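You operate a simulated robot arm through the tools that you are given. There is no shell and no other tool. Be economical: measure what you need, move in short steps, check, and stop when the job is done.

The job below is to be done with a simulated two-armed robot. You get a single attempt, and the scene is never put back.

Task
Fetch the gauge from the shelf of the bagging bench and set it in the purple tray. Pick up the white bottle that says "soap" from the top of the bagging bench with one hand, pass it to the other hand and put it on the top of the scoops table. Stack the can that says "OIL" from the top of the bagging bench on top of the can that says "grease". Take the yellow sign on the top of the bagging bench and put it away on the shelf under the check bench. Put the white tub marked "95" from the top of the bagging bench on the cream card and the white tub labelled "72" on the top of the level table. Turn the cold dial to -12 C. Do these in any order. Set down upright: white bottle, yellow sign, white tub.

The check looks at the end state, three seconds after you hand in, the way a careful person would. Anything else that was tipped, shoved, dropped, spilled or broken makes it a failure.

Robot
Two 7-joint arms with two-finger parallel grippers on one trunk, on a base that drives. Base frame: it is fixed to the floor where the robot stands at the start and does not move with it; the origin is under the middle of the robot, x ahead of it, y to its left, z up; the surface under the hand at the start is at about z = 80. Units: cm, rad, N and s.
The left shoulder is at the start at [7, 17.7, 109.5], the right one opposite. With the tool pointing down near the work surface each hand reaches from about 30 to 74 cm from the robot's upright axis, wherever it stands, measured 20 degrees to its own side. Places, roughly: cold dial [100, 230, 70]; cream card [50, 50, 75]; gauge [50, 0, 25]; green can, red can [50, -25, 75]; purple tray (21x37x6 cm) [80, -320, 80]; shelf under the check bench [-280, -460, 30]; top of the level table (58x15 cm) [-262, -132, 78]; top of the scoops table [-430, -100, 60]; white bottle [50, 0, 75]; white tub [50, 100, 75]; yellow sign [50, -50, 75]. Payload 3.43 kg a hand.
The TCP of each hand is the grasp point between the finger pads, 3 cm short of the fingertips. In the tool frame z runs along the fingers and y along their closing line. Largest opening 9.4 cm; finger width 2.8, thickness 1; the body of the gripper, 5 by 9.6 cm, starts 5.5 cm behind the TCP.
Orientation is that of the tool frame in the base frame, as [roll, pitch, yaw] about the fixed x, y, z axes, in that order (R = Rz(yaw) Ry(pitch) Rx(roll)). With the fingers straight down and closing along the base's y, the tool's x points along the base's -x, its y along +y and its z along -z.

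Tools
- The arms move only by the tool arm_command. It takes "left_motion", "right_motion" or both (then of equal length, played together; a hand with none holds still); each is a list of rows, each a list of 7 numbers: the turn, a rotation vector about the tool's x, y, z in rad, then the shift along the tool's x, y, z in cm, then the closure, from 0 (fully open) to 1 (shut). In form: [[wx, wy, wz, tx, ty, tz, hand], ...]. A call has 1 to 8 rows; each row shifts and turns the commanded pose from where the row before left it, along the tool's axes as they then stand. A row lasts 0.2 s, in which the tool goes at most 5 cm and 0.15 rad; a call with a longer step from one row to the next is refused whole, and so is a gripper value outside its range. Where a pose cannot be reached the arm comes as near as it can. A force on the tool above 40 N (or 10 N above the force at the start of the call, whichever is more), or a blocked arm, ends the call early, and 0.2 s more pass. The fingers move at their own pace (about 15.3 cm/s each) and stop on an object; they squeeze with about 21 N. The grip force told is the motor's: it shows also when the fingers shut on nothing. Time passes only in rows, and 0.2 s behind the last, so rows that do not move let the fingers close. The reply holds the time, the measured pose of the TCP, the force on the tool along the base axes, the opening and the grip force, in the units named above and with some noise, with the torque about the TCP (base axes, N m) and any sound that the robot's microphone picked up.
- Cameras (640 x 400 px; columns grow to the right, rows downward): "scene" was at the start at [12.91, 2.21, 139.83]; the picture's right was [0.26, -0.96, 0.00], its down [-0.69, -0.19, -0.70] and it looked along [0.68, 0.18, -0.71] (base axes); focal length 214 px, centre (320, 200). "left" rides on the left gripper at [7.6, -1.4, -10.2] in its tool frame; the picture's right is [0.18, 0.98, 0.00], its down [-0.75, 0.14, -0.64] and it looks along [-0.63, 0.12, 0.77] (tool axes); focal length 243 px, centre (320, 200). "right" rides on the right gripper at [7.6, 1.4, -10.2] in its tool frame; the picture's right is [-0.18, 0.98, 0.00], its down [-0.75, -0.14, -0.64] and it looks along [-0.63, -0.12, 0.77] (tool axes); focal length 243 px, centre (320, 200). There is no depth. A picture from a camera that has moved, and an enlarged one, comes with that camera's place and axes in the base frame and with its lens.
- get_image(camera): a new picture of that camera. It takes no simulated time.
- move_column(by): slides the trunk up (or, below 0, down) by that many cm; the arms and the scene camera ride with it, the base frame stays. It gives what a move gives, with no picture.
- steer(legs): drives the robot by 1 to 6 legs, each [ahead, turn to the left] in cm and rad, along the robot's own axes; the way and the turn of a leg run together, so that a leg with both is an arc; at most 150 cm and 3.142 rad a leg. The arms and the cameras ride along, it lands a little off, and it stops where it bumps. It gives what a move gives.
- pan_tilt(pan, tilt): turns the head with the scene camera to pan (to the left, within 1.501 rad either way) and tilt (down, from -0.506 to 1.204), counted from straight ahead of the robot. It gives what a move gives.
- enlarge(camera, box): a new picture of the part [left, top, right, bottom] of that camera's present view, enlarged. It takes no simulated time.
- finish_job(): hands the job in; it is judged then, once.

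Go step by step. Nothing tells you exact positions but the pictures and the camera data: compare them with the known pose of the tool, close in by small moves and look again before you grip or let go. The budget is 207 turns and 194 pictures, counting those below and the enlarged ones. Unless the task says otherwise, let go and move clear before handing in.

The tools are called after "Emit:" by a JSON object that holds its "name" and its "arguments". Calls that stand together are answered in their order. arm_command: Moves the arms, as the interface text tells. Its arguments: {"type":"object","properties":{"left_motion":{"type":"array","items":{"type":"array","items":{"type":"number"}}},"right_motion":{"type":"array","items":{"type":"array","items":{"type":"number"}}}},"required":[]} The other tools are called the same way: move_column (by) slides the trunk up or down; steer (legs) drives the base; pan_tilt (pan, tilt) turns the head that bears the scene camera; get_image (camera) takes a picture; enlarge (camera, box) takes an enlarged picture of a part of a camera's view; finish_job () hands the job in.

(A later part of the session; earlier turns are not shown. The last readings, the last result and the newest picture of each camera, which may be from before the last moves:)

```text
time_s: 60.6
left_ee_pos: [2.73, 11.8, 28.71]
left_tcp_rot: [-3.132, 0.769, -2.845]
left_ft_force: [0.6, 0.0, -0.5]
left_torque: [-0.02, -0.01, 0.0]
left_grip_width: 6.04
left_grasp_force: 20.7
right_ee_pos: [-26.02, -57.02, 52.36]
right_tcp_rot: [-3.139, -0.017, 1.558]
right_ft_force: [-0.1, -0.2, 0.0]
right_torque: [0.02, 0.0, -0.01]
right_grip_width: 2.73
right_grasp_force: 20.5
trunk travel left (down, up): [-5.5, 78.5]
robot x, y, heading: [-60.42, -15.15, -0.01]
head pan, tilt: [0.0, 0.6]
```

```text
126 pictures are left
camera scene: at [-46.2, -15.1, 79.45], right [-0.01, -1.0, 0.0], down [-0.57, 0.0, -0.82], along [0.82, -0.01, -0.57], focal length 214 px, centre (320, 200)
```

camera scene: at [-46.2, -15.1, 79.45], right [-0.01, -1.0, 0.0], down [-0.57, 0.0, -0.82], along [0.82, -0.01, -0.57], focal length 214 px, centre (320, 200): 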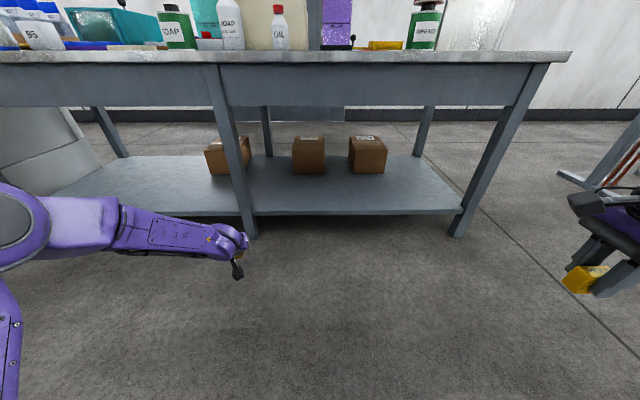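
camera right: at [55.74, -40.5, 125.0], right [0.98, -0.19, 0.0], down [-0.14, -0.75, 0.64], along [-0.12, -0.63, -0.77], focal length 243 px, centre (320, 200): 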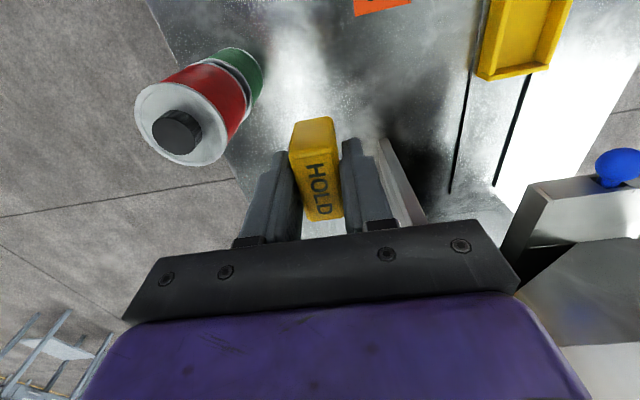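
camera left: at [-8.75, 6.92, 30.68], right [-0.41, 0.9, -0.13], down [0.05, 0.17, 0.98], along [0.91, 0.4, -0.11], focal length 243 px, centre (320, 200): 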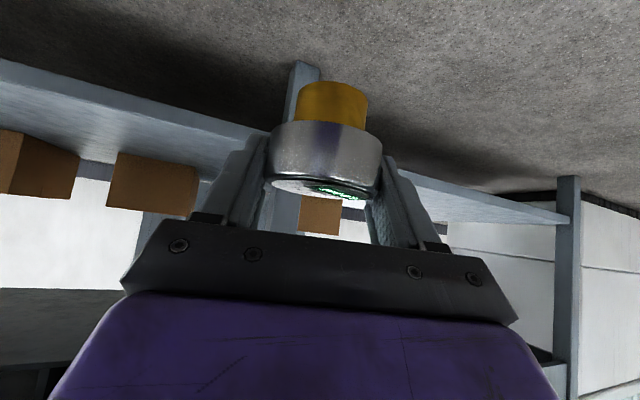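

Emit:
{"name": "move_column", "arguments": {"by": 40}}

Emit:
{"name": "move_column", "arguments": {"by": 22}}

Emit:
{"name": "steer", "arguments": {"legs": [[0, -1.56], [140, 0], [120, 0]]}}

Emit:
{"name": "pan_tilt", "arguments": {"pan": 0.8, "tilt": 0.45}}

Emit:
{"name": "get_image", "arguments": {"camera": "scene"}}

Emit:
{"name": "pan_tilt", "arguments": {"pan": -0.6, "tilt": 0.3}}

Emit:
{"name": "get_image", "arguments": {"camera": "scene"}}

```text
time_s: 64.4
left_ee_pos: [2.82, 11.88, 68.63]
left_tcp_rot: [-3.134, 0.769, -2.845]
left_ft_force: [-0.8, -0.6, -1.2]
left_torque: [0.02, -0.03, 0.03]
left_grip_width: 6.03
left_grasp_force: 21.2
right_ee_pos: [-26.06, -57.05, 92.37]
right_tcp_rot: [3.141, -0.019, 1.56]
right_ft_force: [-0.2, -0.7, 0.0]
right_torque: [0.01, 0.01, 0.01]
right_grip_width: 2.73
right_grasp_force: 21.5
trunk travel left (down, up): [-45.5, 38.5]
robot x, y, heading: [-60.07, -15.26, -0.007]
head pan, tilt: [0.0, 0.6]
```

```text
time_s: 66.8
left_ee_pos: [2.82, 11.97, 90.75]
left_tcp_rot: [-3.133, 0.77, -2.844]
left_ft_force: [-0.9, 0.0, -1.9]
left_torque: [0.0, 0.02, 0.02]
left_grip_width: 6.03
left_grasp_force: 21.5
right_ee_pos: [-26.01, -57.16, 114.26]
right_tcp_rot: [-3.139, -0.017, 1.557]
right_ft_force: [-0.6, -0.3, -0.1]
right_torque: [0.01, -0.02, 0.01]
right_grip_width: 2.74
right_grasp_force: 21.6
trunk travel left (down, up): [-67.5, 16.5]
robot x, y, heading: [-60.19, -14.81, -0.006]
head pan, tilt: [0.0, 0.6]
```

```text
time_s: 83.3
left_ee_pos: [-34.51, -337.42, 90.73]
left_tcp_rot: [-3.133, 0.769, 1.886]
left_ft_force: [0.3, -1.0, -2.3]
left_torque: [-0.01, 0.0, -0.01]
left_grip_width: 6.03
left_grasp_force: 21.0
right_ee_pos: [-103.99, -309.95, 114.34]
right_tcp_rot: [-3.139, -0.018, 0.01]
right_ft_force: [-0.2, 0.1, 0.5]
right_torque: [0.02, 0.0, 0.02]
right_grip_width: 2.74
right_grasp_force: 21.0
trunk travel left (down, up): [-67.5, 16.5]
robot x, y, heading: [-62.97, -275.04, -1.553]
head pan, tilt: [0.0, 0.6]
```

```text
time_s: 84.5
left_ee_pos: [-34.45, -337.46, 90.64]
left_tcp_rot: [-3.13, 0.771, 1.888]
left_ft_force: [0.7, -0.3, -1.2]
left_torque: [0.02, -0.02, 0.03]
left_grip_width: 6.03
left_grasp_force: 21.1
right_ee_pos: [-103.95, -309.92, 114.34]
right_tcp_rot: [-3.14, -0.02, 0.01]
right_ft_force: [0.0, 0.6, -0.9]
right_torque: [0.01, 0.02, -0.01]
right_grip_width: 2.76
right_grasp_force: 21.6
trunk travel left (down, up): [-67.5, 16.5]
robot x, y, heading: [-62.82, -275.29, -1.555]
head pan, tilt: [0.799, 0.45]
```

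```text
125 pictures are left
camera scene: at [-55.92, -286.36, 142.8], right [-0.69, -0.73, 0.0], down [-0.32, 0.3, -0.9], along [0.65, -0.62, -0.44], focal length 214 px, centre (320, 200)
```

scene: 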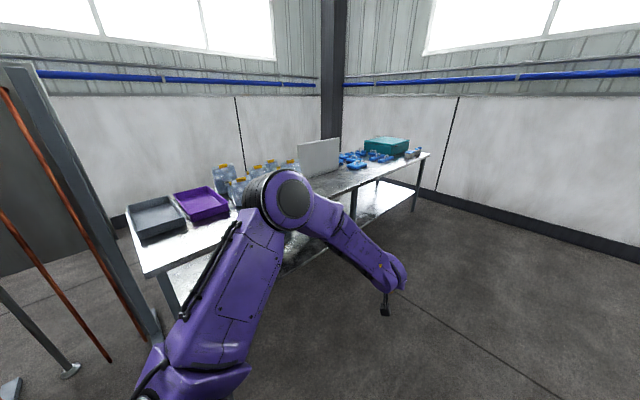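

```text
time_s: 86.0
left_ee_pos: [-34.5, -337.4, 90.73]
left_tcp_rot: [-3.133, 0.769, 1.885]
left_ft_force: [0.3, 0.7, -1.4]
left_torque: [0.03, -0.01, 0.02]
left_grip_width: 6.04
left_grasp_force: 20.7
right_ee_pos: [-104.01, -309.92, 114.38]
right_tcp_rot: [-3.14, -0.018, 0.009]
right_ft_force: [-0.8, -0.7, -1.2]
right_torque: [0.03, -0.02, 0.01]
right_grip_width: 2.75
right_grasp_force: 21.1
trunk travel left (down, up): [-67.5, 16.5]
robot x, y, heading: [-62.62, -275.01, -1.558]
head pan, tilt: [-0.6, 0.3]
```

```text
124 pictures are left
camera scene: at [-67.75, -287.82, 144.19], right [-0.83, 0.55, 0.0], down [0.16, 0.25, -0.96], along [-0.53, -0.8, -0.3], focal length 214 px, centre (320, 200)
```

scene: 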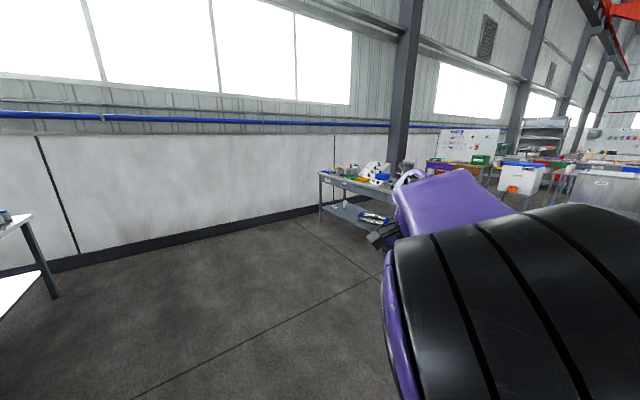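

Purple tray is at about [85,-317] on the table whose front edge is at x about 40. I'll drive in front of it.

Emit:
{"name": "steer", "arguments": {"legs": [[62, 0], [0, 1.555], [45, 0]]}}

Emit:
{"name": "pan_tilt", "arguments": {"pan": 0.3, "tilt": 0.6}}

Emit:
{"name": "get_image", "arguments": {"camera": "scene"}}

```text
time_s: 95.5
left_ee_pos: [45.63, -308.87, 90.73]
left_tcp_rot: [-3.134, 0.77, -2.838]
left_ft_force: [-0.2, -0.6, -1.2]
left_torque: [0.0, -0.03, 0.0]
left_grip_width: 6.06
left_grasp_force: 21.0
right_ee_pos: [17.3, -378.15, 114.31]
right_tcp_rot: [-3.141, -0.018, 1.566]
right_ft_force: [0.5, -0.3, -0.2]
right_torque: [0.0, 0.0, -0.01]
right_grip_width: 2.75
right_grasp_force: 20.7
trunk travel left (down, up): [-67.5, 16.5]
robot x, y, heading: [-16.96, -336.56, -0.002]
head pan, tilt: [-0.6, 0.3]
```

```text
time_s: 96.8
left_ee_pos: [45.66, -308.94, 90.65]
left_tcp_rot: [-3.133, 0.77, -2.838]
left_ft_force: [0.6, 0.8, -1.7]
left_torque: [-0.01, 0.01, -0.02]
left_grip_width: 6.04
left_grasp_force: 20.7
right_ee_pos: [17.24, -378.14, 114.32]
right_tcp_rot: [-3.138, -0.019, 1.565]
right_ft_force: [0.2, -1.0, -0.1]
right_torque: [0.01, 0.04, -0.01]
right_grip_width: 2.74
right_grasp_force: 21.3
trunk travel left (down, up): [-67.5, 16.5]
robot x, y, heading: [-16.87, -336.22, 0.007]
head pan, tilt: [0.3, 0.6]
```

```text
123 pictures are left
camera scene: at [-3.5, -333.69, 141.45], right [0.3, -0.96, 0.0], down [-0.54, -0.17, -0.82], along [0.79, 0.24, -0.57], focal length 214 px, centre (320, 200)
```

scene: 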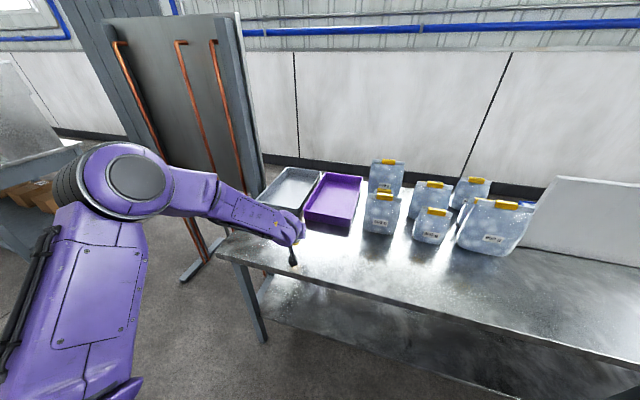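

The tray spans about x 64–100 and y -316±10. Raise the gauge, drive 21 cm ahead, then shift it over the near part of the tray.

Emit:
{"name": "arm_command", "arguments": {"left_motion": [[0, 0, 0, -2.1, 0, -2.15, 1], [0, 0, 0, -2.1, 0, -2.15, 1], [0, 0, 0, 0, 0, 0, 1]]}}

Emit:
{"name": "steer", "arguments": {"legs": [[20, 0]]}}

Emit:
{"name": "get_image", "arguments": {"camera": "left"}}

Emit:
{"name": "get_image", "arguments": {"camera": "scene"}}

```text
time_s: 97.5
left_ee_pos: [45.67, -308.92, 96.53]
left_tcp_rot: [-3.134, 0.768, -2.837]
left_ft_force: [-0.2, 0.1, -2.1]
left_torque: [-0.02, -0.01, 0.03]
left_grip_width: 6.04
left_grasp_force: 21.5
right_ee_pos: [17.38, -378.12, 114.37]
right_tcp_rot: [-3.139, -0.017, 1.567]
right_ft_force: [-0.6, 0.2, 0.0]
right_torque: [-0.01, 0.05, -0.03]
right_grip_width: 2.76
right_grasp_force: 21.4
trunk travel left (down, up): [-67.5, 16.5]
robot x, y, heading: [-16.93, -335.99, 0.006]
head pan, tilt: [0.3, 0.6]
```

```text
time_s: 99.1
left_ee_pos: [65.05, -308.88, 96.64]
left_tcp_rot: [-3.134, 0.77, -2.836]
left_ft_force: [0.3, 1.0, -2.5]
left_torque: [-0.02, 0.01, 0.03]
left_grip_width: 6.04
left_grasp_force: 20.9
right_ee_pos: [36.89, -377.91, 114.39]
right_tcp_rot: [-3.139, -0.019, 1.57]
right_ft_force: [0.5, 0.0, 0.4]
right_torque: [-0.01, 0.02, 0.02]
right_grip_width: 2.76
right_grasp_force: 21.0
trunk travel left (down, up): [-67.5, 16.5]
robot x, y, heading: [2.54, -336.34, 0.002]
head pan, tilt: [0.3, 0.6]
```

```text
122 pictures are left
camera left: at [53.58, -313.93, 98.67], right [-0.42, 0.9, -0.13], down [0.05, 0.17, 0.98], along [0.91, 0.4, -0.11], focal length 243 px, centre (320, 200)
```

left: 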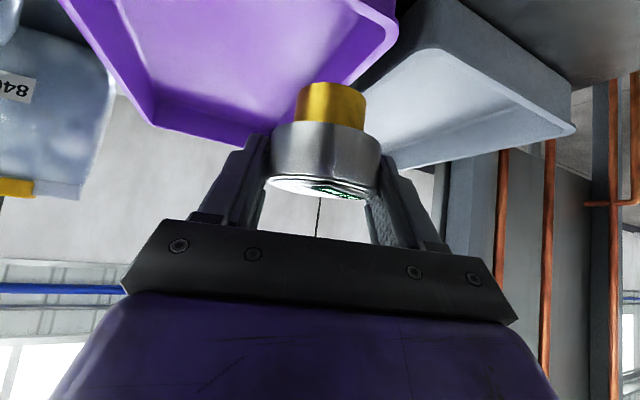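

```text
121 pictures are left
camera scene: at [15.96, -333.6, 141.45], right [0.3, -0.95, 0.0], down [-0.54, -0.17, -0.83], along [0.79, 0.25, -0.56], focal length 214 px, centre (320, 200)
```

scene: 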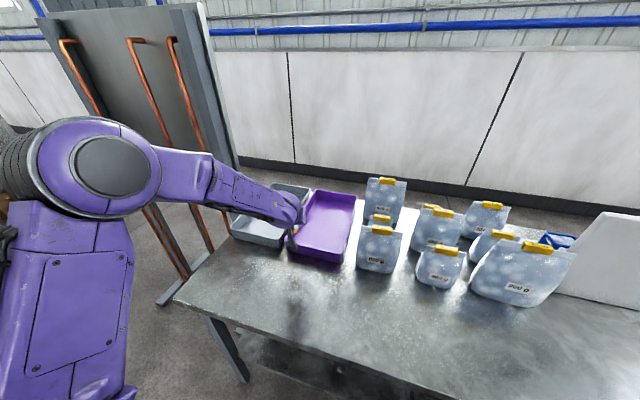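

Emit:
{"name": "arm_command", "arguments": {"left_motion": [[0, 0, 0, -1.17, -3.13, 1.16, 1], [0, 0, 0, -1.17, -3.13, 1.16, 1], [0, 0, 0, -1.17, -3.13, 1.16, 1], [0, 0, 0, 0, 0, 0, 1]]}}

Emit:
{"name": "get_image", "arguments": {"camera": "left"}}

Emit:
{"name": "get_image", "arguments": {"camera": "scene"}}

```text
time_s: 100.1
left_ee_pos: [72.69, -316.29, 96.69]
left_tcp_rot: [-3.133, 0.772, -2.836]
left_ft_force: [-0.1, -0.8, -2.3]
left_torque: [0.02, 0.0, -0.01]
left_grip_width: 6.05
left_grasp_force: 21.0
right_ee_pos: [36.86, -378.1, 114.36]
right_tcp_rot: [3.14, -0.019, 1.569]
right_ft_force: [-0.6, 0.6, 0.2]
right_torque: [-0.01, -0.03, 0.0]
right_grip_width: 2.77
right_grasp_force: 21.1
trunk travel left (down, up): [-67.5, 16.5]
robot x, y, heading: [2.38, -336.28, 0.001]
head pan, tilt: [0.3, 0.6]
```

```text
120 pictures are left
camera left: at [61.2, -321.41, 98.66], right [-0.42, 0.9, -0.13], down [0.05, 0.17, 0.98], along [0.91, 0.4, -0.11], focal length 243 px, centre (320, 200)
```

left: 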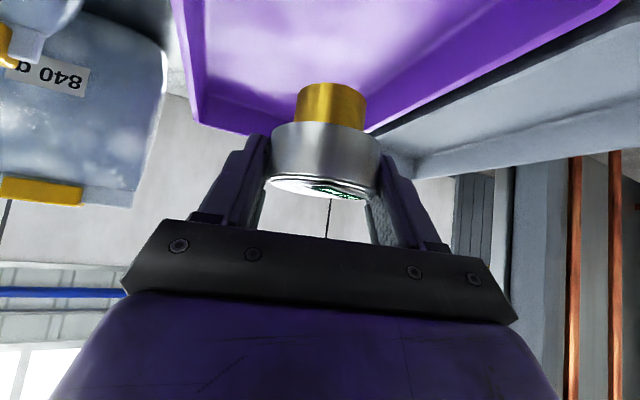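

```text
119 pictures are left
camera scene: at [15.92, -333.59, 141.45], right [0.3, -0.95, 0.0], down [-0.54, -0.17, -0.83], along [0.79, 0.25, -0.56], focal length 214 px, centre (320, 200)
```

scene: 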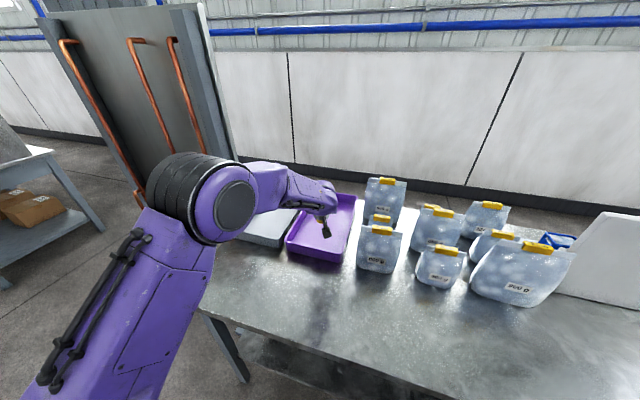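

Emit:
{"name": "arm_command", "arguments": {"left_motion": [[0, 0, 0, 2.43, 0.1, 2.05, 1], [0, 0, 0, 2.43, 0.1, 2.05, 1], [0, 0, 0, 2.43, 0.1, 2.05, 1], [0, 0, 0, 0, 0, 0, 1]]}}

Emit:
{"name": "get_image", "arguments": {"camera": "left"}}

Emit:
{"name": "enlarge", "arguments": {"camera": "scene", "box": [260, 160, 400, 280]}}

```text
time_s: 101.1
left_ee_pos: [71.69, -316.09, 87.25]
left_tcp_rot: [-3.127, 0.771, -2.826]
left_ft_force: [0.7, -0.3, -2.1]
left_torque: [0.0, 0.02, 0.0]
left_grip_width: 6.04
left_grasp_force: 20.8
right_ee_pos: [36.79, -378.06, 114.29]
right_tcp_rot: [-3.139, -0.02, 1.568]
right_ft_force: [-0.7, 0.3, -0.5]
right_torque: [0.01, 0.0, -0.01]
right_grip_width: 2.76
right_grasp_force: 21.3
trunk travel left (down, up): [-67.5, 16.5]
robot x, y, heading: [2.42, -336.41, 0.004]
head pan, tilt: [0.3, 0.6]
```

```text
118 pictures are left
camera left: at [60.24, -321.36, 89.25], right [-0.42, 0.9, -0.14], down [0.04, 0.17, 0.98], along [0.91, 0.41, -0.11], focal length 243 px, centre (320, 200)
```

left: 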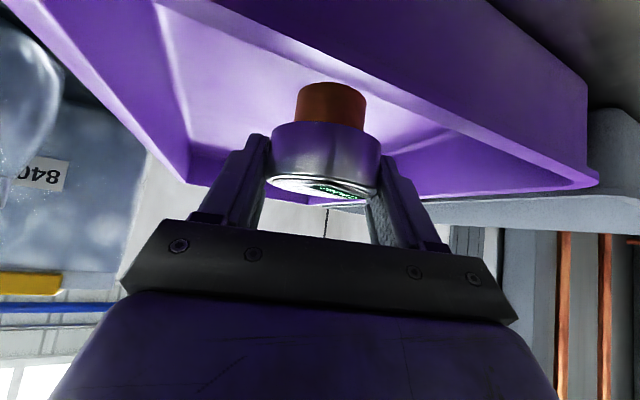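

```text
3.33 times, centred on (330, 220) of scene
camera zoom: at [15.96, -333.61, 141.45], right [0.3, -0.95, 0.0], down [-0.54, -0.17, -0.83], along [0.79, 0.25, -0.56], focal length 715 px, centre (287, 133)
```

zoom: 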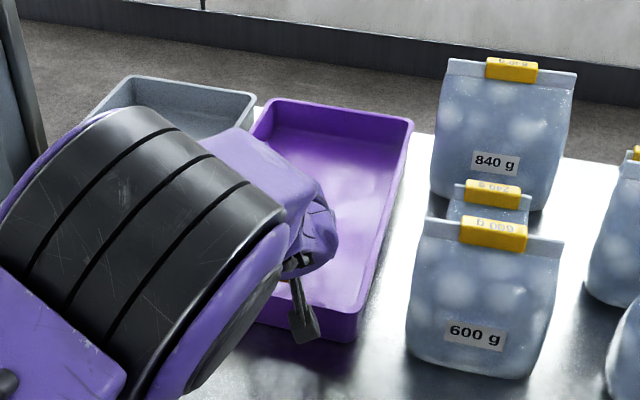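

Emit:
{"name": "arm_command", "arguments": {"left_motion": [[0, 0, 0, 0.7, 0, 0.72, 1], [0, 0, 0, 0.35, 0, 0.36, 1], [0, 0, 0, 0, 0, 0, 1]]}}

Emit:
{"name": "get_image", "arguments": {"camera": "left"}}

```text
time_s: 101.9
left_ee_pos: [71.68, -316.33, 85.65]
left_tcp_rot: [-3.135, 0.769, -2.836]
left_ft_force: [0.5, 0.2, -2.3]
left_torque: [0.0, -0.03, 0.0]
left_grip_width: 6.01
left_grasp_force: 21.3
right_ee_pos: [36.94, -378.08, 114.35]
right_tcp_rot: [-3.139, -0.019, 1.57]
right_ft_force: [0.3, 0.6, -0.6]
right_torque: [0.02, -0.02, 0.01]
right_grip_width: 2.75
right_grasp_force: 21.2
trunk travel left (down, up): [-67.5, 16.5]
robot x, y, heading: [2.27, -336.55, 0.003]
head pan, tilt: [0.3, 0.6]
```

```text
116 pictures are left
camera left: at [60.22, -321.47, 87.63], right [-0.42, 0.9, -0.13], down [0.05, 0.17, 0.98], along [0.91, 0.4, -0.11], focal length 243 px, centre (320, 200)
```

left: 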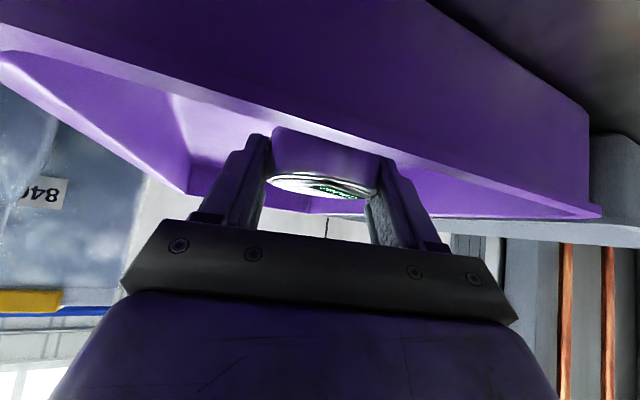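

Emit:
{"name": "arm_command", "arguments": {"left_motion": [[0, 0, 0, 0.28, 0, 0.29, 1], [0, 0, 0, 0, 0, 0, 1]]}}

Emit:
{"name": "arm_command", "arguments": {"left_motion": [[0, 0, 0, 0.28, 0, 0.29, 1], [0, 0, 0, 0, 0, 0, 1]]}}

Emit:
{"name": "arm_command", "arguments": {"left_motion": [[0, 0, 0, 0.21, 0, 0.22, 1], [0, 0, 0, 0, 0, 0, 1]]}}

```text
time_s: 102.5
left_ee_pos: [71.76, -316.35, 85.32]
left_tcp_rot: [-3.135, 0.771, -2.838]
left_ft_force: [-0.1, 0.1, -2.0]
left_torque: [-0.02, 0.01, -0.03]
left_grip_width: 6.05
left_grasp_force: 21.0
right_ee_pos: [36.93, -378.06, 114.38]
right_tcp_rot: [-3.138, -0.019, 1.569]
right_ft_force: [0.4, 0.3, -0.6]
right_torque: [-0.02, 0.0, 0.0]
right_grip_width: 2.75
right_grasp_force: 20.9
trunk travel left (down, up): [-67.5, 16.5]
robot x, y, heading: [2.76, -336.39, 0.007]
head pan, tilt: [0.3, 0.6]
```

```text
time_s: 103.1
left_ee_pos: [71.81, -316.34, 85.16]
left_tcp_rot: [-3.133, 0.776, -2.837]
left_ft_force: [4.0, -0.9, 11.6]
left_torque: [0.06, -0.03, -0.01]
left_grip_width: 6.04
left_grasp_force: 21.2
right_ee_pos: [36.75, -378.18, 114.45]
right_tcp_rot: [-3.141, -0.018, 1.567]
right_ft_force: [0.5, 0.3, -0.9]
right_torque: [0.01, -0.01, -0.03]
right_grip_width: 2.74
right_grasp_force: 20.9
trunk travel left (down, up): [-67.5, 16.5]
robot x, y, heading: [2.45, -336.31, 0.005]
head pan, tilt: [0.3, 0.6]
```

```text
time_s: 103.7
left_ee_pos: [71.7, -316.28, 84.79]
left_tcp_rot: [-3.132, 0.774, -2.836]
left_ft_force: [3.7, -1.9, 18.1]
left_torque: [-0.06, 0.01, 0.0]
left_grip_width: 6.07
left_grasp_force: 21.2
right_ee_pos: [36.72, -378.02, 114.25]
right_tcp_rot: [-3.142, -0.021, 1.569]
right_ft_force: [-0.2, -1.3, -1.1]
right_torque: [0.0, -0.05, 0.03]
right_grip_width: 2.78
right_grasp_force: 21.2
trunk travel left (down, up): [-67.5, 16.5]
robot x, y, heading: [2.72, -336.27, 0.002]
head pan, tilt: [0.3, 0.6]
```

Touching the tray floor. I ease up, open and withdraw.

Emit:
{"name": "arm_command", "arguments": {"left_motion": [[0, 0, 0, -0.28, 0, -0.29, 1], [0, 0, 0, 0, 0, 0, 0.6], [0, 0, 0, 0, 0, 0, 0], [0, 0, 0, 0, 0, 0, 0]]}}

Emit:
{"name": "get_image", "arguments": {"camera": "left"}}

Emit:
{"name": "arm_command", "arguments": {"left_motion": [[0, 0, 0, -1.0, 0, -1.6, 0], [0, 0, 0, -1.5, 0, -3, 0], [0, 0, 0, -2, 0, -4, 0], [0, 0, 0, -2, 0, -4, 0], [0, 0, 0, -2, 0, -4, 0], [0, 0, 0, 0, 0, 0, 0]]}}

Emit:
{"name": "get_image", "arguments": {"camera": "left"}}

Emit:
{"name": "get_image", "arguments": {"camera": "scene"}}

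```text
time_s: 104.7
left_ee_pos: [71.65, -316.4, 84.93]
left_tcp_rot: [-3.134, 0.769, -2.836]
left_ft_force: [-0.1, 0.6, -0.1]
left_torque: [0.05, 0.0, -0.02]
left_grip_width: 9.4
left_grasp_force: 0.1
right_ee_pos: [36.91, -378.02, 114.29]
right_tcp_rot: [-3.141, -0.019, 1.57]
right_ft_force: [1.6, 0.0, -0.2]
right_torque: [0.0, -0.02, 0.0]
right_grip_width: 2.74
right_grasp_force: 20.9
trunk travel left (down, up): [-67.5, 16.5]
robot x, y, heading: [2.31, -336.23, 0.003]
head pan, tilt: [0.3, 0.6]
```

```text
115 pictures are left
camera left: at [60.1, -321.4, 86.95], right [-0.42, 0.9, -0.13], down [0.05, 0.17, 0.98], along [0.91, 0.4, -0.11], focal length 243 px, centre (320, 200)
```

left: 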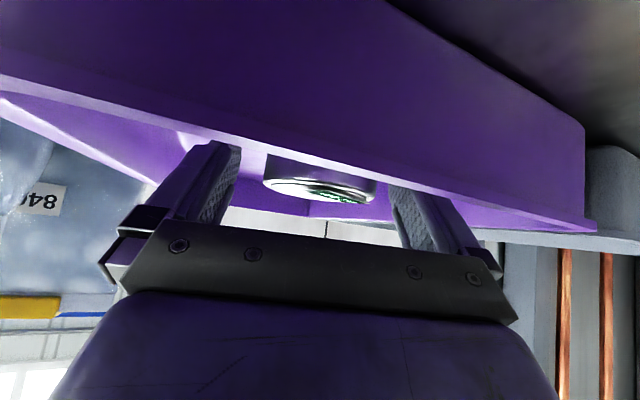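

```text
time_s: 106.1
left_ee_pos: [66.54, -318.14, 102.69]
left_tcp_rot: [-3.129, 0.767, -2.835]
left_ft_force: [-0.3, 0.7, 0.1]
left_torque: [0.0, 0.04, 0.02]
left_grip_width: 9.41
left_grasp_force: 0.0
right_ee_pos: [37.13, -377.9, 114.25]
right_tcp_rot: [-3.137, -0.019, 1.57]
right_ft_force: [0.5, -0.2, -0.3]
right_torque: [-0.01, 0.04, 0.0]
right_grip_width: 2.76
right_grasp_force: 20.9
trunk travel left (down, up): [-67.5, 16.5]
robot x, y, heading: [2.43, -336.48, 0.005]
head pan, tilt: [0.3, 0.6]
```

```text
114 pictures are left
camera left: at [55.0, -323.2, 104.62], right [-0.42, 0.9, -0.14], down [0.05, 0.17, 0.98], along [0.91, 0.4, -0.11], focal length 243 px, centre (320, 200)
```

left: 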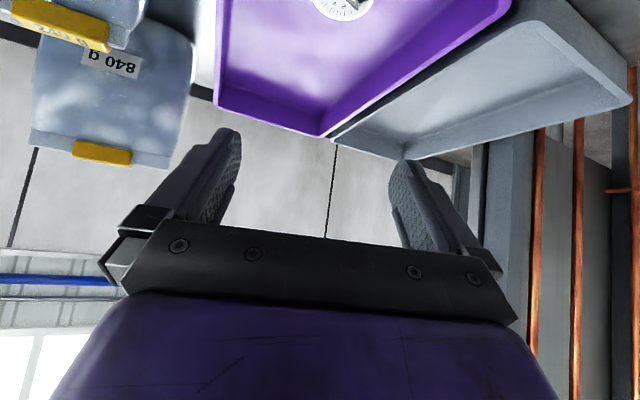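

```text
113 pictures are left
camera scene: at [16.2, -333.57, 141.42], right [0.3, -0.95, 0.0], down [-0.54, -0.17, -0.82], along [0.79, 0.25, -0.57], focal length 214 px, centre (320, 200)
```

scene: 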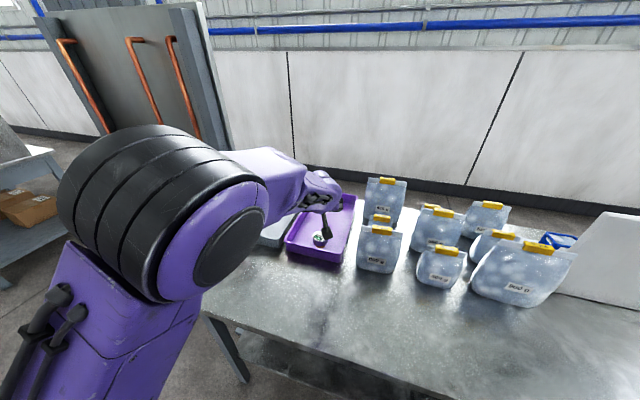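

The gauge stands in the purple tray. Now back off and head toward the check bench.

Emit:
{"name": "steer", "arguments": {"legs": [[-60, 0], [0, -2.64], [60, 0]]}}

Emit:
{"name": "pan_tilt", "arguments": {"pan": 0.0, "tilt": 0.4}}

Emit:
{"name": "get_image", "arguments": {"camera": "scene"}}

```text
time_s: 118.7
left_ee_pos: [-157.19, -410.72, 102.68]
left_tcp_rot: [-3.129, 0.77, 0.798]
left_ft_force: [0.3, -0.6, 0.1]
left_torque: [0.01, 0.01, 0.05]
left_grip_width: 9.42
left_grasp_force: 0.0
right_ee_pos: [-159.21, -343.89, 114.28]
right_tcp_rot: [-3.14, -0.019, -1.085]
right_ft_force: [-0.3, 0.1, -0.1]
right_torque: [-0.03, 0.0, -0.02]
right_grip_width: 2.76
right_grasp_force: 20.8
trunk travel left (down, up): [-67.5, 16.5]
robot x, y, heading: [-109.23, -364.75, -2.652]
head pan, tilt: [0.3, 0.6]
```

```text
time_s: 119.5
left_ee_pos: [-157.07, -410.8, 102.65]
left_tcp_rot: [-3.128, 0.769, 0.799]
left_ft_force: [0.4, 0.5, -0.9]
left_torque: [0.01, 0.0, 0.01]
left_grip_width: 9.4
left_grasp_force: 0.0
right_ee_pos: [-159.16, -343.97, 114.36]
right_tcp_rot: [-3.14, -0.019, -1.084]
right_ft_force: [0.9, 0.3, -0.3]
right_torque: [0.01, 0.02, -0.02]
right_grip_width: 2.71
right_grasp_force: 21.1
trunk travel left (down, up): [-67.5, 16.5]
robot x, y, heading: [-109.17, -364.82, -2.65]
head pan, tilt: [0.0, 0.4]
```

```text
112 pictures are left
camera scene: at [-121.8, -371.31, 143.27], right [-0.47, 0.88, 0.0], down [0.34, 0.18, -0.92], along [-0.81, -0.43, -0.39], focal length 214 px, centre (320, 200)
```

scene: 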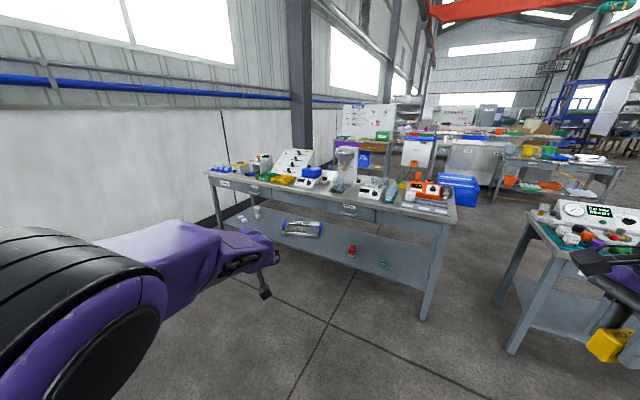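

Emit:
{"name": "enlarge", "arguments": {"camera": "scene", "box": [200, 130, 470, 310]}}

```text
2.22 times, centred on (335, 220) of scene
camera zoom: at [-121.8, -371.31, 143.27], right [-0.47, 0.88, 0.0], down [0.34, 0.18, -0.92], along [-0.81, -0.43, -0.39], focal length 477 px, centre (287, 156)
```

zoom: 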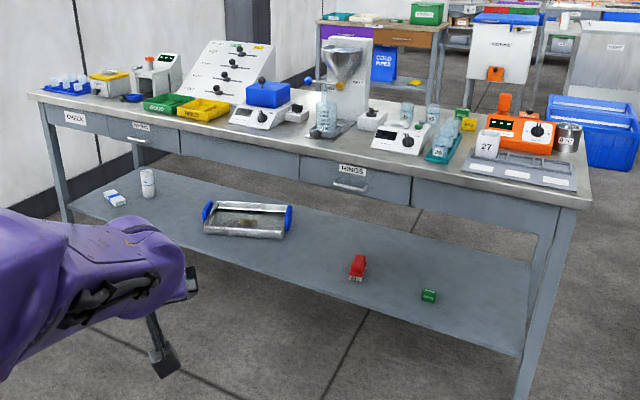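

The shelf needs a forward-tilted hand, so I'll set the sign down briefly on the free front strip of the check bench and regrip it with the tilted left hand. Driving to (-190,-451), facing the bench.

Emit:
{"name": "steer", "arguments": {"legs": [[0, 0.324], [118, 0], [0, -0.815]]}}

Emit:
{"name": "pan_tilt", "arguments": {"pan": 0.0, "tilt": 0.65}}

Emit:
{"name": "get_image", "arguments": {"camera": "scene"}}

```text
time_s: 128.6
left_ee_pos: [-253.9, -469.19, 102.66]
left_tcp_rot: [-3.128, 0.77, 0.316]
left_ft_force: [0.8, -0.2, 0.2]
left_torque: [0.0, 0.02, 0.01]
left_grip_width: 9.41
left_grasp_force: 0.0
right_ee_pos: [-224.77, -409.04, 114.31]
right_tcp_rot: [3.141, -0.019, -1.567]
right_ft_force: [0.0, 0.1, -0.4]
right_torque: [0.0, 0.02, 0.0]
right_grip_width: 2.75
right_grasp_force: 20.9
trunk travel left (down, up): [-67.5, 16.5]
robot x, y, heading: [-189.75, -450.77, -3.132]
head pan, tilt: [0.0, 0.4]
```

```text
time_s: 129.4
left_ee_pos: [-253.91, -469.25, 102.7]
left_tcp_rot: [-3.126, 0.771, 0.318]
left_ft_force: [0.8, 0.4, 0.2]
left_torque: [0.0, 0.0, 0.01]
left_grip_width: 9.4
left_grasp_force: 0.1
right_ee_pos: [-224.61, -409.07, 114.35]
right_tcp_rot: [-3.141, -0.019, -1.568]
right_ft_force: [-0.6, 0.6, 0.5]
right_torque: [0.0, -0.01, -0.03]
right_grip_width: 2.76
right_grasp_force: 20.4
trunk travel left (down, up): [-67.5, 16.5]
robot x, y, heading: [-189.89, -450.72, -3.136]
head pan, tilt: [0.0, 0.649]
```

```text
110 pictures are left
camera scene: at [-203.7, -450.54, 141.03], right [-0.01, 1.0, 0.0], down [0.6, 0.01, -0.8], along [-0.8, -0.01, -0.6], focal length 214 px, centre (320, 200)
```

scene: 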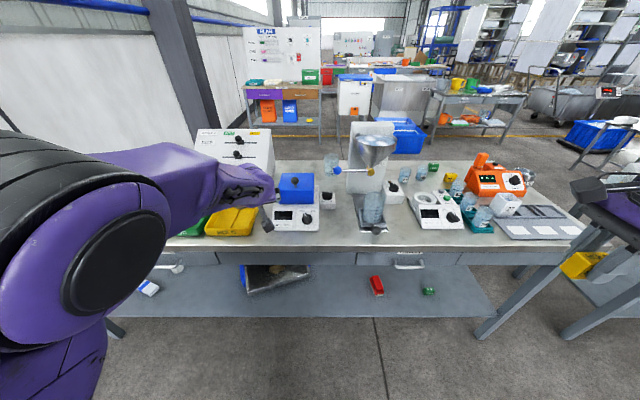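

Emit:
{"name": "arm_command", "arguments": {"left_motion": [[0.1065, 0, 0.109, 0, 0, 0, 0], [0.1065, 0, 0.109, 0, 0, 0, 0], [0, 0, 0, 2.17, 0, -3.5, 0], [0, 0, 0, 2.17, 0, -3.5, 0], [0, 0, 0, 2.17, 0, -3.5, 0]], "right_motion": [[0, 0, 0, 3.5, 2.5, 0, 1], [0, 0, 0, 3.5, 2.5, 0, 1], [0, 0, 0, 3.5, 2.5, 0, 1], [0, 0, 0, 3.5, 2.5, 0, 1], [0, 0, 0, 3.5, 2.5, 0, 1]]}}

Emit:
{"name": "steer", "arguments": {"legs": [[12, 0]]}}

Emit:
{"name": "arm_command", "arguments": {"right_motion": [[0, 0, 0, 4, 2.2, 0, 1], [0, 0, 0, 4, 2.2, 0, 1], [0, 0, 0, 4, 2.2, 0, 1], [0, 0, 0, 4, 2.2, 0, 1], [0, 0, 0, 3, 1.7, 0, 1], [0, 0, 0, 0, 0, 0, 1]]}}

Emit:
{"name": "get_image", "arguments": {"camera": "right"}}

Emit:
{"name": "get_image", "arguments": {"camera": "scene"}}

```text
refused: row 1 steps farther than a row can; nothing moved
```

```text
time_s: 130.6
left_ee_pos: [-265.81, -469.35, 102.76]
left_tcp_rot: [-3.13, 0.773, 0.317]
left_ft_force: [-0.5, -0.5, -0.6]
left_torque: [-0.01, 0.03, -0.01]
left_grip_width: 9.4
left_grasp_force: 0.1
right_ee_pos: [-236.62, -409.2, 114.4]
right_tcp_rot: [-3.14, -0.019, -1.566]
right_ft_force: [0.2, 0.0, -0.7]
right_torque: [-0.02, 0.02, 0.0]
right_grip_width: 2.73
right_grasp_force: 21.3
trunk travel left (down, up): [-67.5, 16.5]
robot x, y, heading: [-202.44, -450.56, -3.132]
head pan, tilt: [0.0, 0.649]
```

```text
time_s: 132.0
left_ee_pos: [-266.12, -469.21, 102.78]
left_tcp_rot: [-3.128, 0.768, 0.319]
left_ft_force: [-0.3, 1.2, 0.3]
left_torque: [-0.03, 0.03, 0.03]
left_grip_width: 9.41
left_grasp_force: 0.0
right_ee_pos: [-249.3, -426.44, 114.54]
right_tcp_rot: [3.14, -0.019, -1.566]
right_ft_force: [-0.3, 1.8, 0.3]
right_torque: [-0.03, -0.02, 0.0]
right_grip_width: 2.76
right_grasp_force: 20.9
right hand out of reach, approached as far as the arm can: row 1, 2, 3
trunk travel left (down, up): [-67.5, 16.5]
robot x, y, heading: [-202.48, -450.8, -3.135]
head pan, tilt: [0.0, 0.649]
```

```text
109 pictures are left
camera right: at [-250.62, -433.83, 124.88], right [-0.98, 0.18, 0.0], down [0.14, 0.77, 0.63], along [0.11, 0.62, -0.78], focal length 243 px, centre (320, 200)
```

right: 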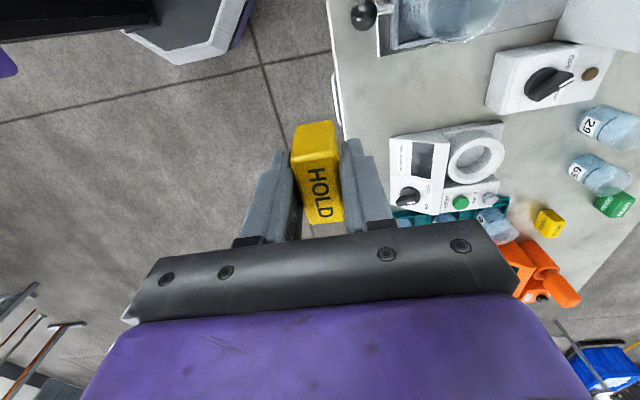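

```text
108 pictures are left
camera scene: at [-215.8, -450.57, 141.02], right [-0.01, 1.0, 0.0], down [0.6, 0.01, -0.8], along [-0.8, -0.01, -0.6], focal length 214 px, centre (320, 200)
```

scene: 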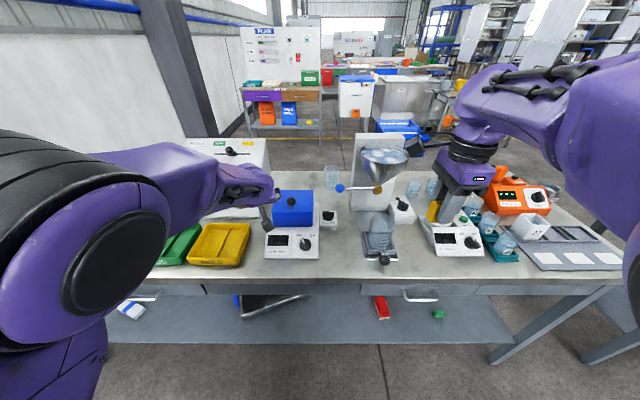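

Emit:
{"name": "arm_command", "arguments": {"left_motion": [[0.071, 0, 0.073, 0, 0, 0, 0], [0.071, 0, 0.073, 0, 0, 0, 0], [0.071, 0, 0.073, 0, 0, 0, 0], [0, 0, 0, 2.17, 0, -3.5, 0], [0, 0, 0, 2.17, 0, -3.5, 0], [0, 0, 0, 2.17, 0, -3.5, 0]], "right_motion": [[0, 0, 0, 0, -1.2, 0, 1], [0, 0, 0, 0, -1.2, 0, 1], [0, 0, 0, 4.3, 0, 0, 1], [0, 0, 0, 4.3, 0, 0, 1], [0, 0, 0, 4.3, 0, 0, 1], [0, 0, 0, 4.3, 0, 0, 1]]}}

Emit:
{"name": "get_image", "arguments": {"camera": "right"}}

Emit:
{"name": "get_image", "arguments": {"camera": "scene"}}

```text
time_s: 133.4
left_ee_pos: [-257.91, -469.5, 104.2]
left_tcp_rot: [-3.124, 0.773, 0.014]
left_ft_force: [-0.6, -0.3, -0.5]
left_torque: [0.01, 0.01, -0.02]
left_grip_width: 9.44
left_grasp_force: 0.2
left hand out of reach, approached as far as the arm can: row 6
right_ee_pos: [-250.83, -442.49, 114.82]
right_tcp_rot: [-3.14, -0.029, -1.572]
right_ft_force: [0.4, -0.1, -1.3]
right_torque: [0.03, -0.03, -0.02]
right_grip_width: 2.76
right_grasp_force: 20.9
right hand out of reach, approached as far as the arm can: row 1, 2, 3, 4
trunk travel left (down, up): [-67.5, 16.5]
robot x, y, heading: [-202.06, -450.49, -3.132]
head pan, tilt: [0.0, 0.649]
```

```text
107 pictures are left
camera right: at [-252.19, -449.68, 125.18], right [-0.98, 0.19, -0.01], down [0.14, 0.77, 0.62], along [0.12, 0.61, -0.78], focal length 243 px, centre (320, 200)
```

right: 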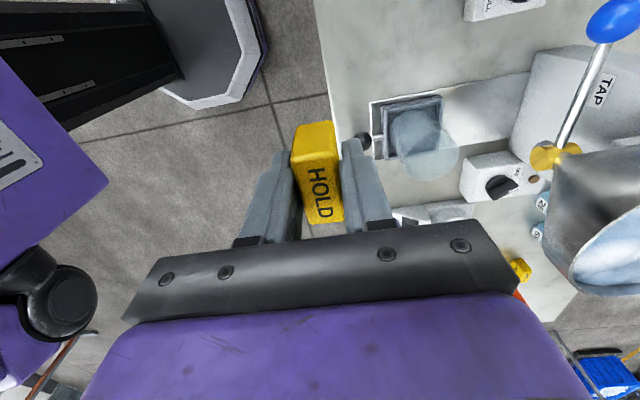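

```text
106 pictures are left
camera scene: at [-216.05, -450.96, 140.99], right [-0.01, 1.0, 0.0], down [0.61, 0.01, -0.8], along [-0.8, -0.01, -0.61], focal length 214 px, centre (320, 200)
```

scene: 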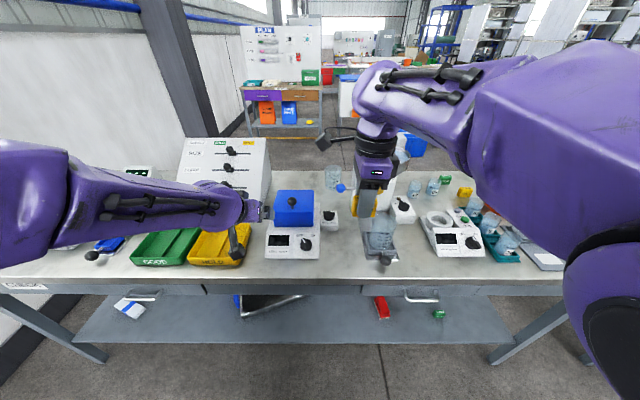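

Emit:
{"name": "arm_command", "arguments": {"right_motion": [[0, 0, 0, 1, 3, 0, 1], [0, 0, 0, 0, 3, 0, 1], [0, 0, 0, 0, 0, 4.5, 1], [0, 0, 0, 0, 0, 4.5, 1], [0, 0, 0, 0, 0, 4.5, 1], [0, 0, 0, 0, 0, 4.5, 1], [0, 0, 0, 0, 0, 4.5, 1], [0, 0, 0, 0, 0, 0, 1]]}}

Emit:
{"name": "get_image", "arguments": {"camera": "right"}}

Emit:
{"name": "get_image", "arguments": {"camera": "scene"}}

```text
time_s: 135.2
left_ee_pos: [-257.67, -469.27, 104.42]
left_tcp_rot: [-3.127, 0.773, 0.012]
left_ft_force: [0.2, -0.7, 0.8]
left_torque: [0.0, 0.02, 0.01]
left_grip_width: 9.4
left_grasp_force: 0.1
right_ee_pos: [-256.71, -443.33, 93.39]
right_tcp_rot: [3.137, -0.059, -1.595]
right_ft_force: [0.8, -0.4, 0.3]
right_torque: [0.02, -0.03, -0.04]
right_grip_width: 2.76
right_grasp_force: 20.9
trunk travel left (down, up): [-67.5, 16.5]
robot x, y, heading: [-202.27, -450.63, -3.13]
head pan, tilt: [0.0, 0.649]
```

```text
105 pictures are left
camera right: at [-258.18, -450.32, 103.89], right [-0.98, 0.21, -0.01], down [0.16, 0.79, 0.6], along [0.13, 0.58, -0.8], focal length 243 px, centre (320, 200)
```

right: 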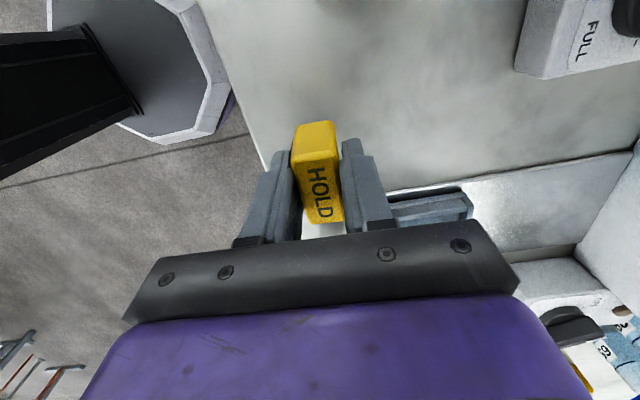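

```text
104 pictures are left
camera scene: at [-215.7, -450.72, 141.04], right [-0.01, 1.0, 0.0], down [0.6, 0.01, -0.8], along [-0.8, -0.01, -0.6], focal length 214 px, centre (320, 200)
```

scene: 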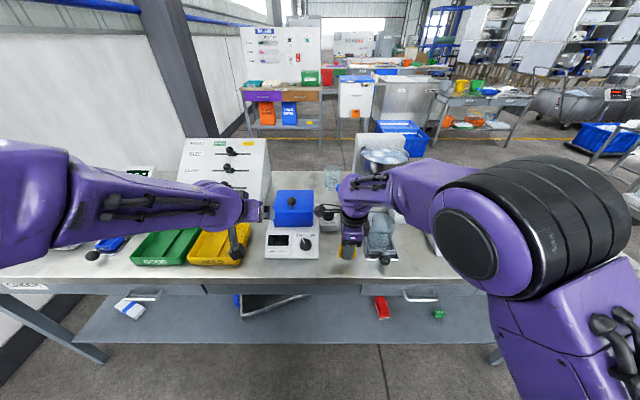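

Emit:
{"name": "arm_command", "arguments": {"right_motion": [[0, -0.058, -0.028, 0, 0, 0, 1], [0, 0, 0, 0, 0, 3.5, 1], [0, 0, 0, 0, 0, 3, 1], [0, 0, 0, 0, 0, 0, 1]]}}

Emit:
{"name": "arm_command", "arguments": {"right_motion": [[0, 0, 0, 0, 0, 0.5, 1], [0, 0, 0, 0, 0, 0.5, 1], [0, 0, 0, 0, 0, 0, 1]]}}

Emit:
{"name": "get_image", "arguments": {"camera": "right"}}

```text
time_s: 136.0
left_ee_pos: [-257.49, -469.45, 104.52]
left_tcp_rot: [-3.125, 0.776, 0.014]
left_ft_force: [-0.2, 0.2, 0.6]
left_torque: [0.02, -0.04, 0.01]
left_grip_width: 9.39
left_grasp_force: 0.0
right_ee_pos: [-257.06, -443.17, 89.05]
right_tcp_rot: [3.133, -0.008, -1.582]
right_ft_force: [12.5, -0.5, 14.3]
right_torque: [0.1, -0.79, -0.2]
right_grip_width: 2.76
right_grasp_force: 21.2
trunk travel left (down, up): [-67.5, 16.5]
robot x, y, heading: [-202.03, -450.69, -3.133]
head pan, tilt: [0.0, 0.649]
stopped in row 3 (right hand): the force on the tool passed its limit at 78 N (the readings are from after the stop); the commanded pose is now the measured one
```

```text
time_s: 136.5
left_ee_pos: [-257.18, -469.37, 104.57]
left_tcp_rot: [-3.126, 0.779, 0.012]
left_ft_force: [0.1, -0.9, 0.6]
left_torque: [0.03, -0.02, 0.02]
left_grip_width: 9.41
left_grasp_force: 0.0
right_ee_pos: [-257.16, -443.08, 88.98]
right_tcp_rot: [3.121, -0.013, -1.583]
right_ft_force: [17.6, 0.2, 26.5]
right_torque: [0.35, -1.09, -0.21]
right_grip_width: 2.78
right_grasp_force: 20.7
trunk travel left (down, up): [-67.5, 16.5]
robot x, y, heading: [-201.96, -450.69, -3.137]
head pan, tilt: [0.0, 0.649]
stopped in row 2 (right hand): the force on the tool passed its limit at 45 N (the readings are from after the stop); the commanded pose is now the measured one
```

```text
103 pictures are left
camera right: at [-258.31, -450.48, 99.35], right [-0.98, 0.2, 0.02], down [0.16, 0.76, 0.63], along [0.11, 0.62, -0.78], focal length 243 px, centre (320, 200)
```

right: 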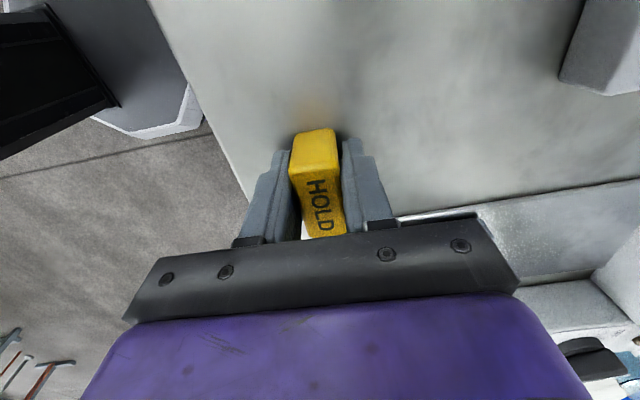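

The surface here is higher than expected (z about 85); the sign is touching it. I ease off a little and release.

Emit:
{"name": "arm_command", "arguments": {"right_motion": [[0, 0, 0, 0, 0, -0.15, 1], [0, 0, 0, 0, 0, 0, 0.85], [0, 0, 0, 0, 0, 0, 0.5], [0, 0, 0, 0, 0, 0, 0.4]]}}

Emit:
{"name": "get_image", "arguments": {"camera": "right"}}

Emit:
{"name": "enlarge", "arguments": {"camera": "scene", "box": [260, 170, 420, 290]}}

```text
time_s: 137.5
left_ee_pos: [-257.74, -469.33, 104.26]
left_tcp_rot: [-3.127, 0.774, 0.011]
left_ft_force: [-0.6, 0.4, 0.2]
left_torque: [-0.03, -0.01, -0.01]
left_grip_width: 9.39
left_grasp_force: 0.0
right_ee_pos: [-257.84, -443.07, 89.08]
right_tcp_rot: [3.115, -0.013, -1.585]
right_ft_force: [-21.2, 0.8, 36.2]
right_torque: [0.46, -0.34, 0.24]
right_grip_width: 4.41
right_grasp_force: 0.1
trunk travel left (down, up): [-67.5, 16.5]
robot x, y, heading: [-202.21, -450.7, -3.135]
head pan, tilt: [0.0, 0.649]
```

```text
102 pictures are left
camera right: at [-259.05, -450.44, 99.39], right [-0.98, 0.2, 0.02], down [0.17, 0.76, 0.63], along [0.11, 0.62, -0.78], focal length 243 px, centre (320, 200)
```

right: 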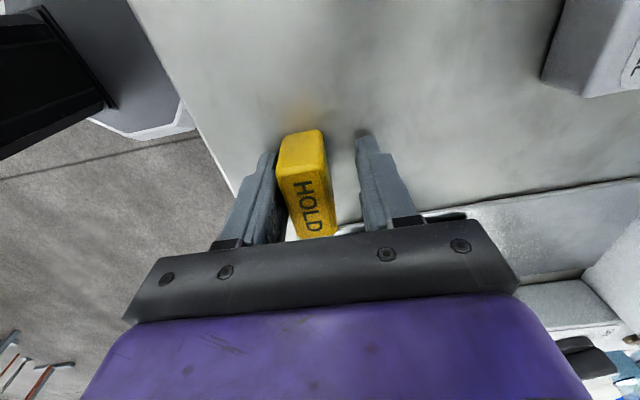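

```text
3.33 times, centred on (340, 230) of scene
camera zoom: at [-215.75, -450.79, 141.06], right [-0.01, 1.0, 0.0], down [0.6, 0.01, -0.8], along [-0.8, -0.01, -0.6], focal length 715 px, centre (253, 100)
```

zoom: 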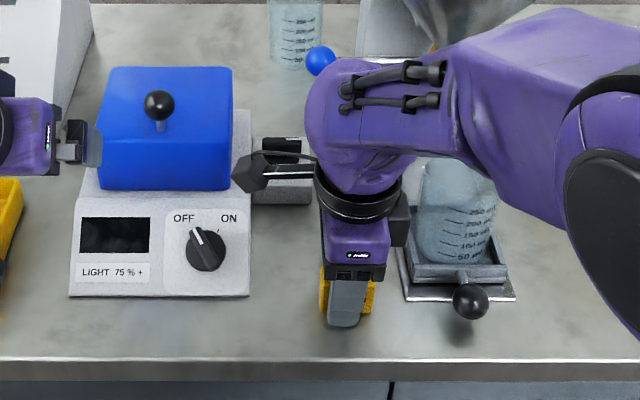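

Emit:
{"name": "arm_command", "arguments": {"right_motion": [[0, 0, 0, 0, 0, -0.6, 0.35], [0, 0, 0, 0, 0, 0, 0.35]]}}

Emit:
{"name": "get_image", "arguments": {"camera": "right"}}

```text
time_s: 138.1
left_ee_pos: [-257.74, -469.17, 104.36]
left_tcp_rot: [-3.128, 0.773, 0.011]
left_ft_force: [0.1, -0.1, 0.4]
left_torque: [-0.01, -0.02, -0.01]
left_grip_width: 9.39
left_grasp_force: 0.1
right_ee_pos: [-257.26, -442.93, 89.09]
right_tcp_rot: [3.134, -0.014, -1.583]
right_ft_force: [0.5, 0.8, -0.3]
right_torque: [-0.03, 0.03, 0.01]
right_grip_width: 6.13
right_grasp_force: 0.0
trunk travel left (down, up): [-67.5, 16.5]
robot x, y, heading: [-202.29, -450.57, -3.13]
head pan, tilt: [0.0, 0.649]
```

```text
100 pictures are left
camera right: at [-258.62, -450.3, 99.34], right [-0.98, 0.2, 0.0], down [0.15, 0.76, 0.63], along [0.12, 0.62, -0.78], focal length 243 px, centre (320, 200)
```

right: 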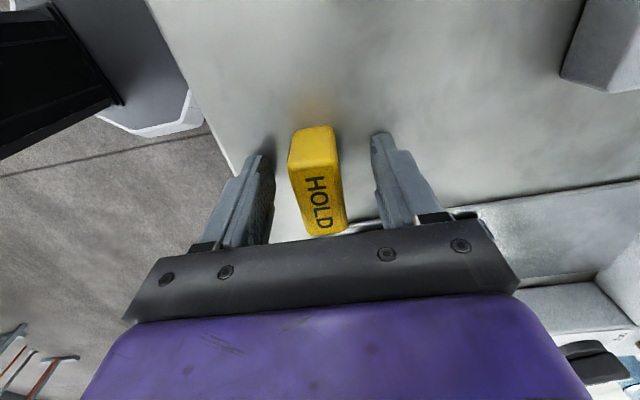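

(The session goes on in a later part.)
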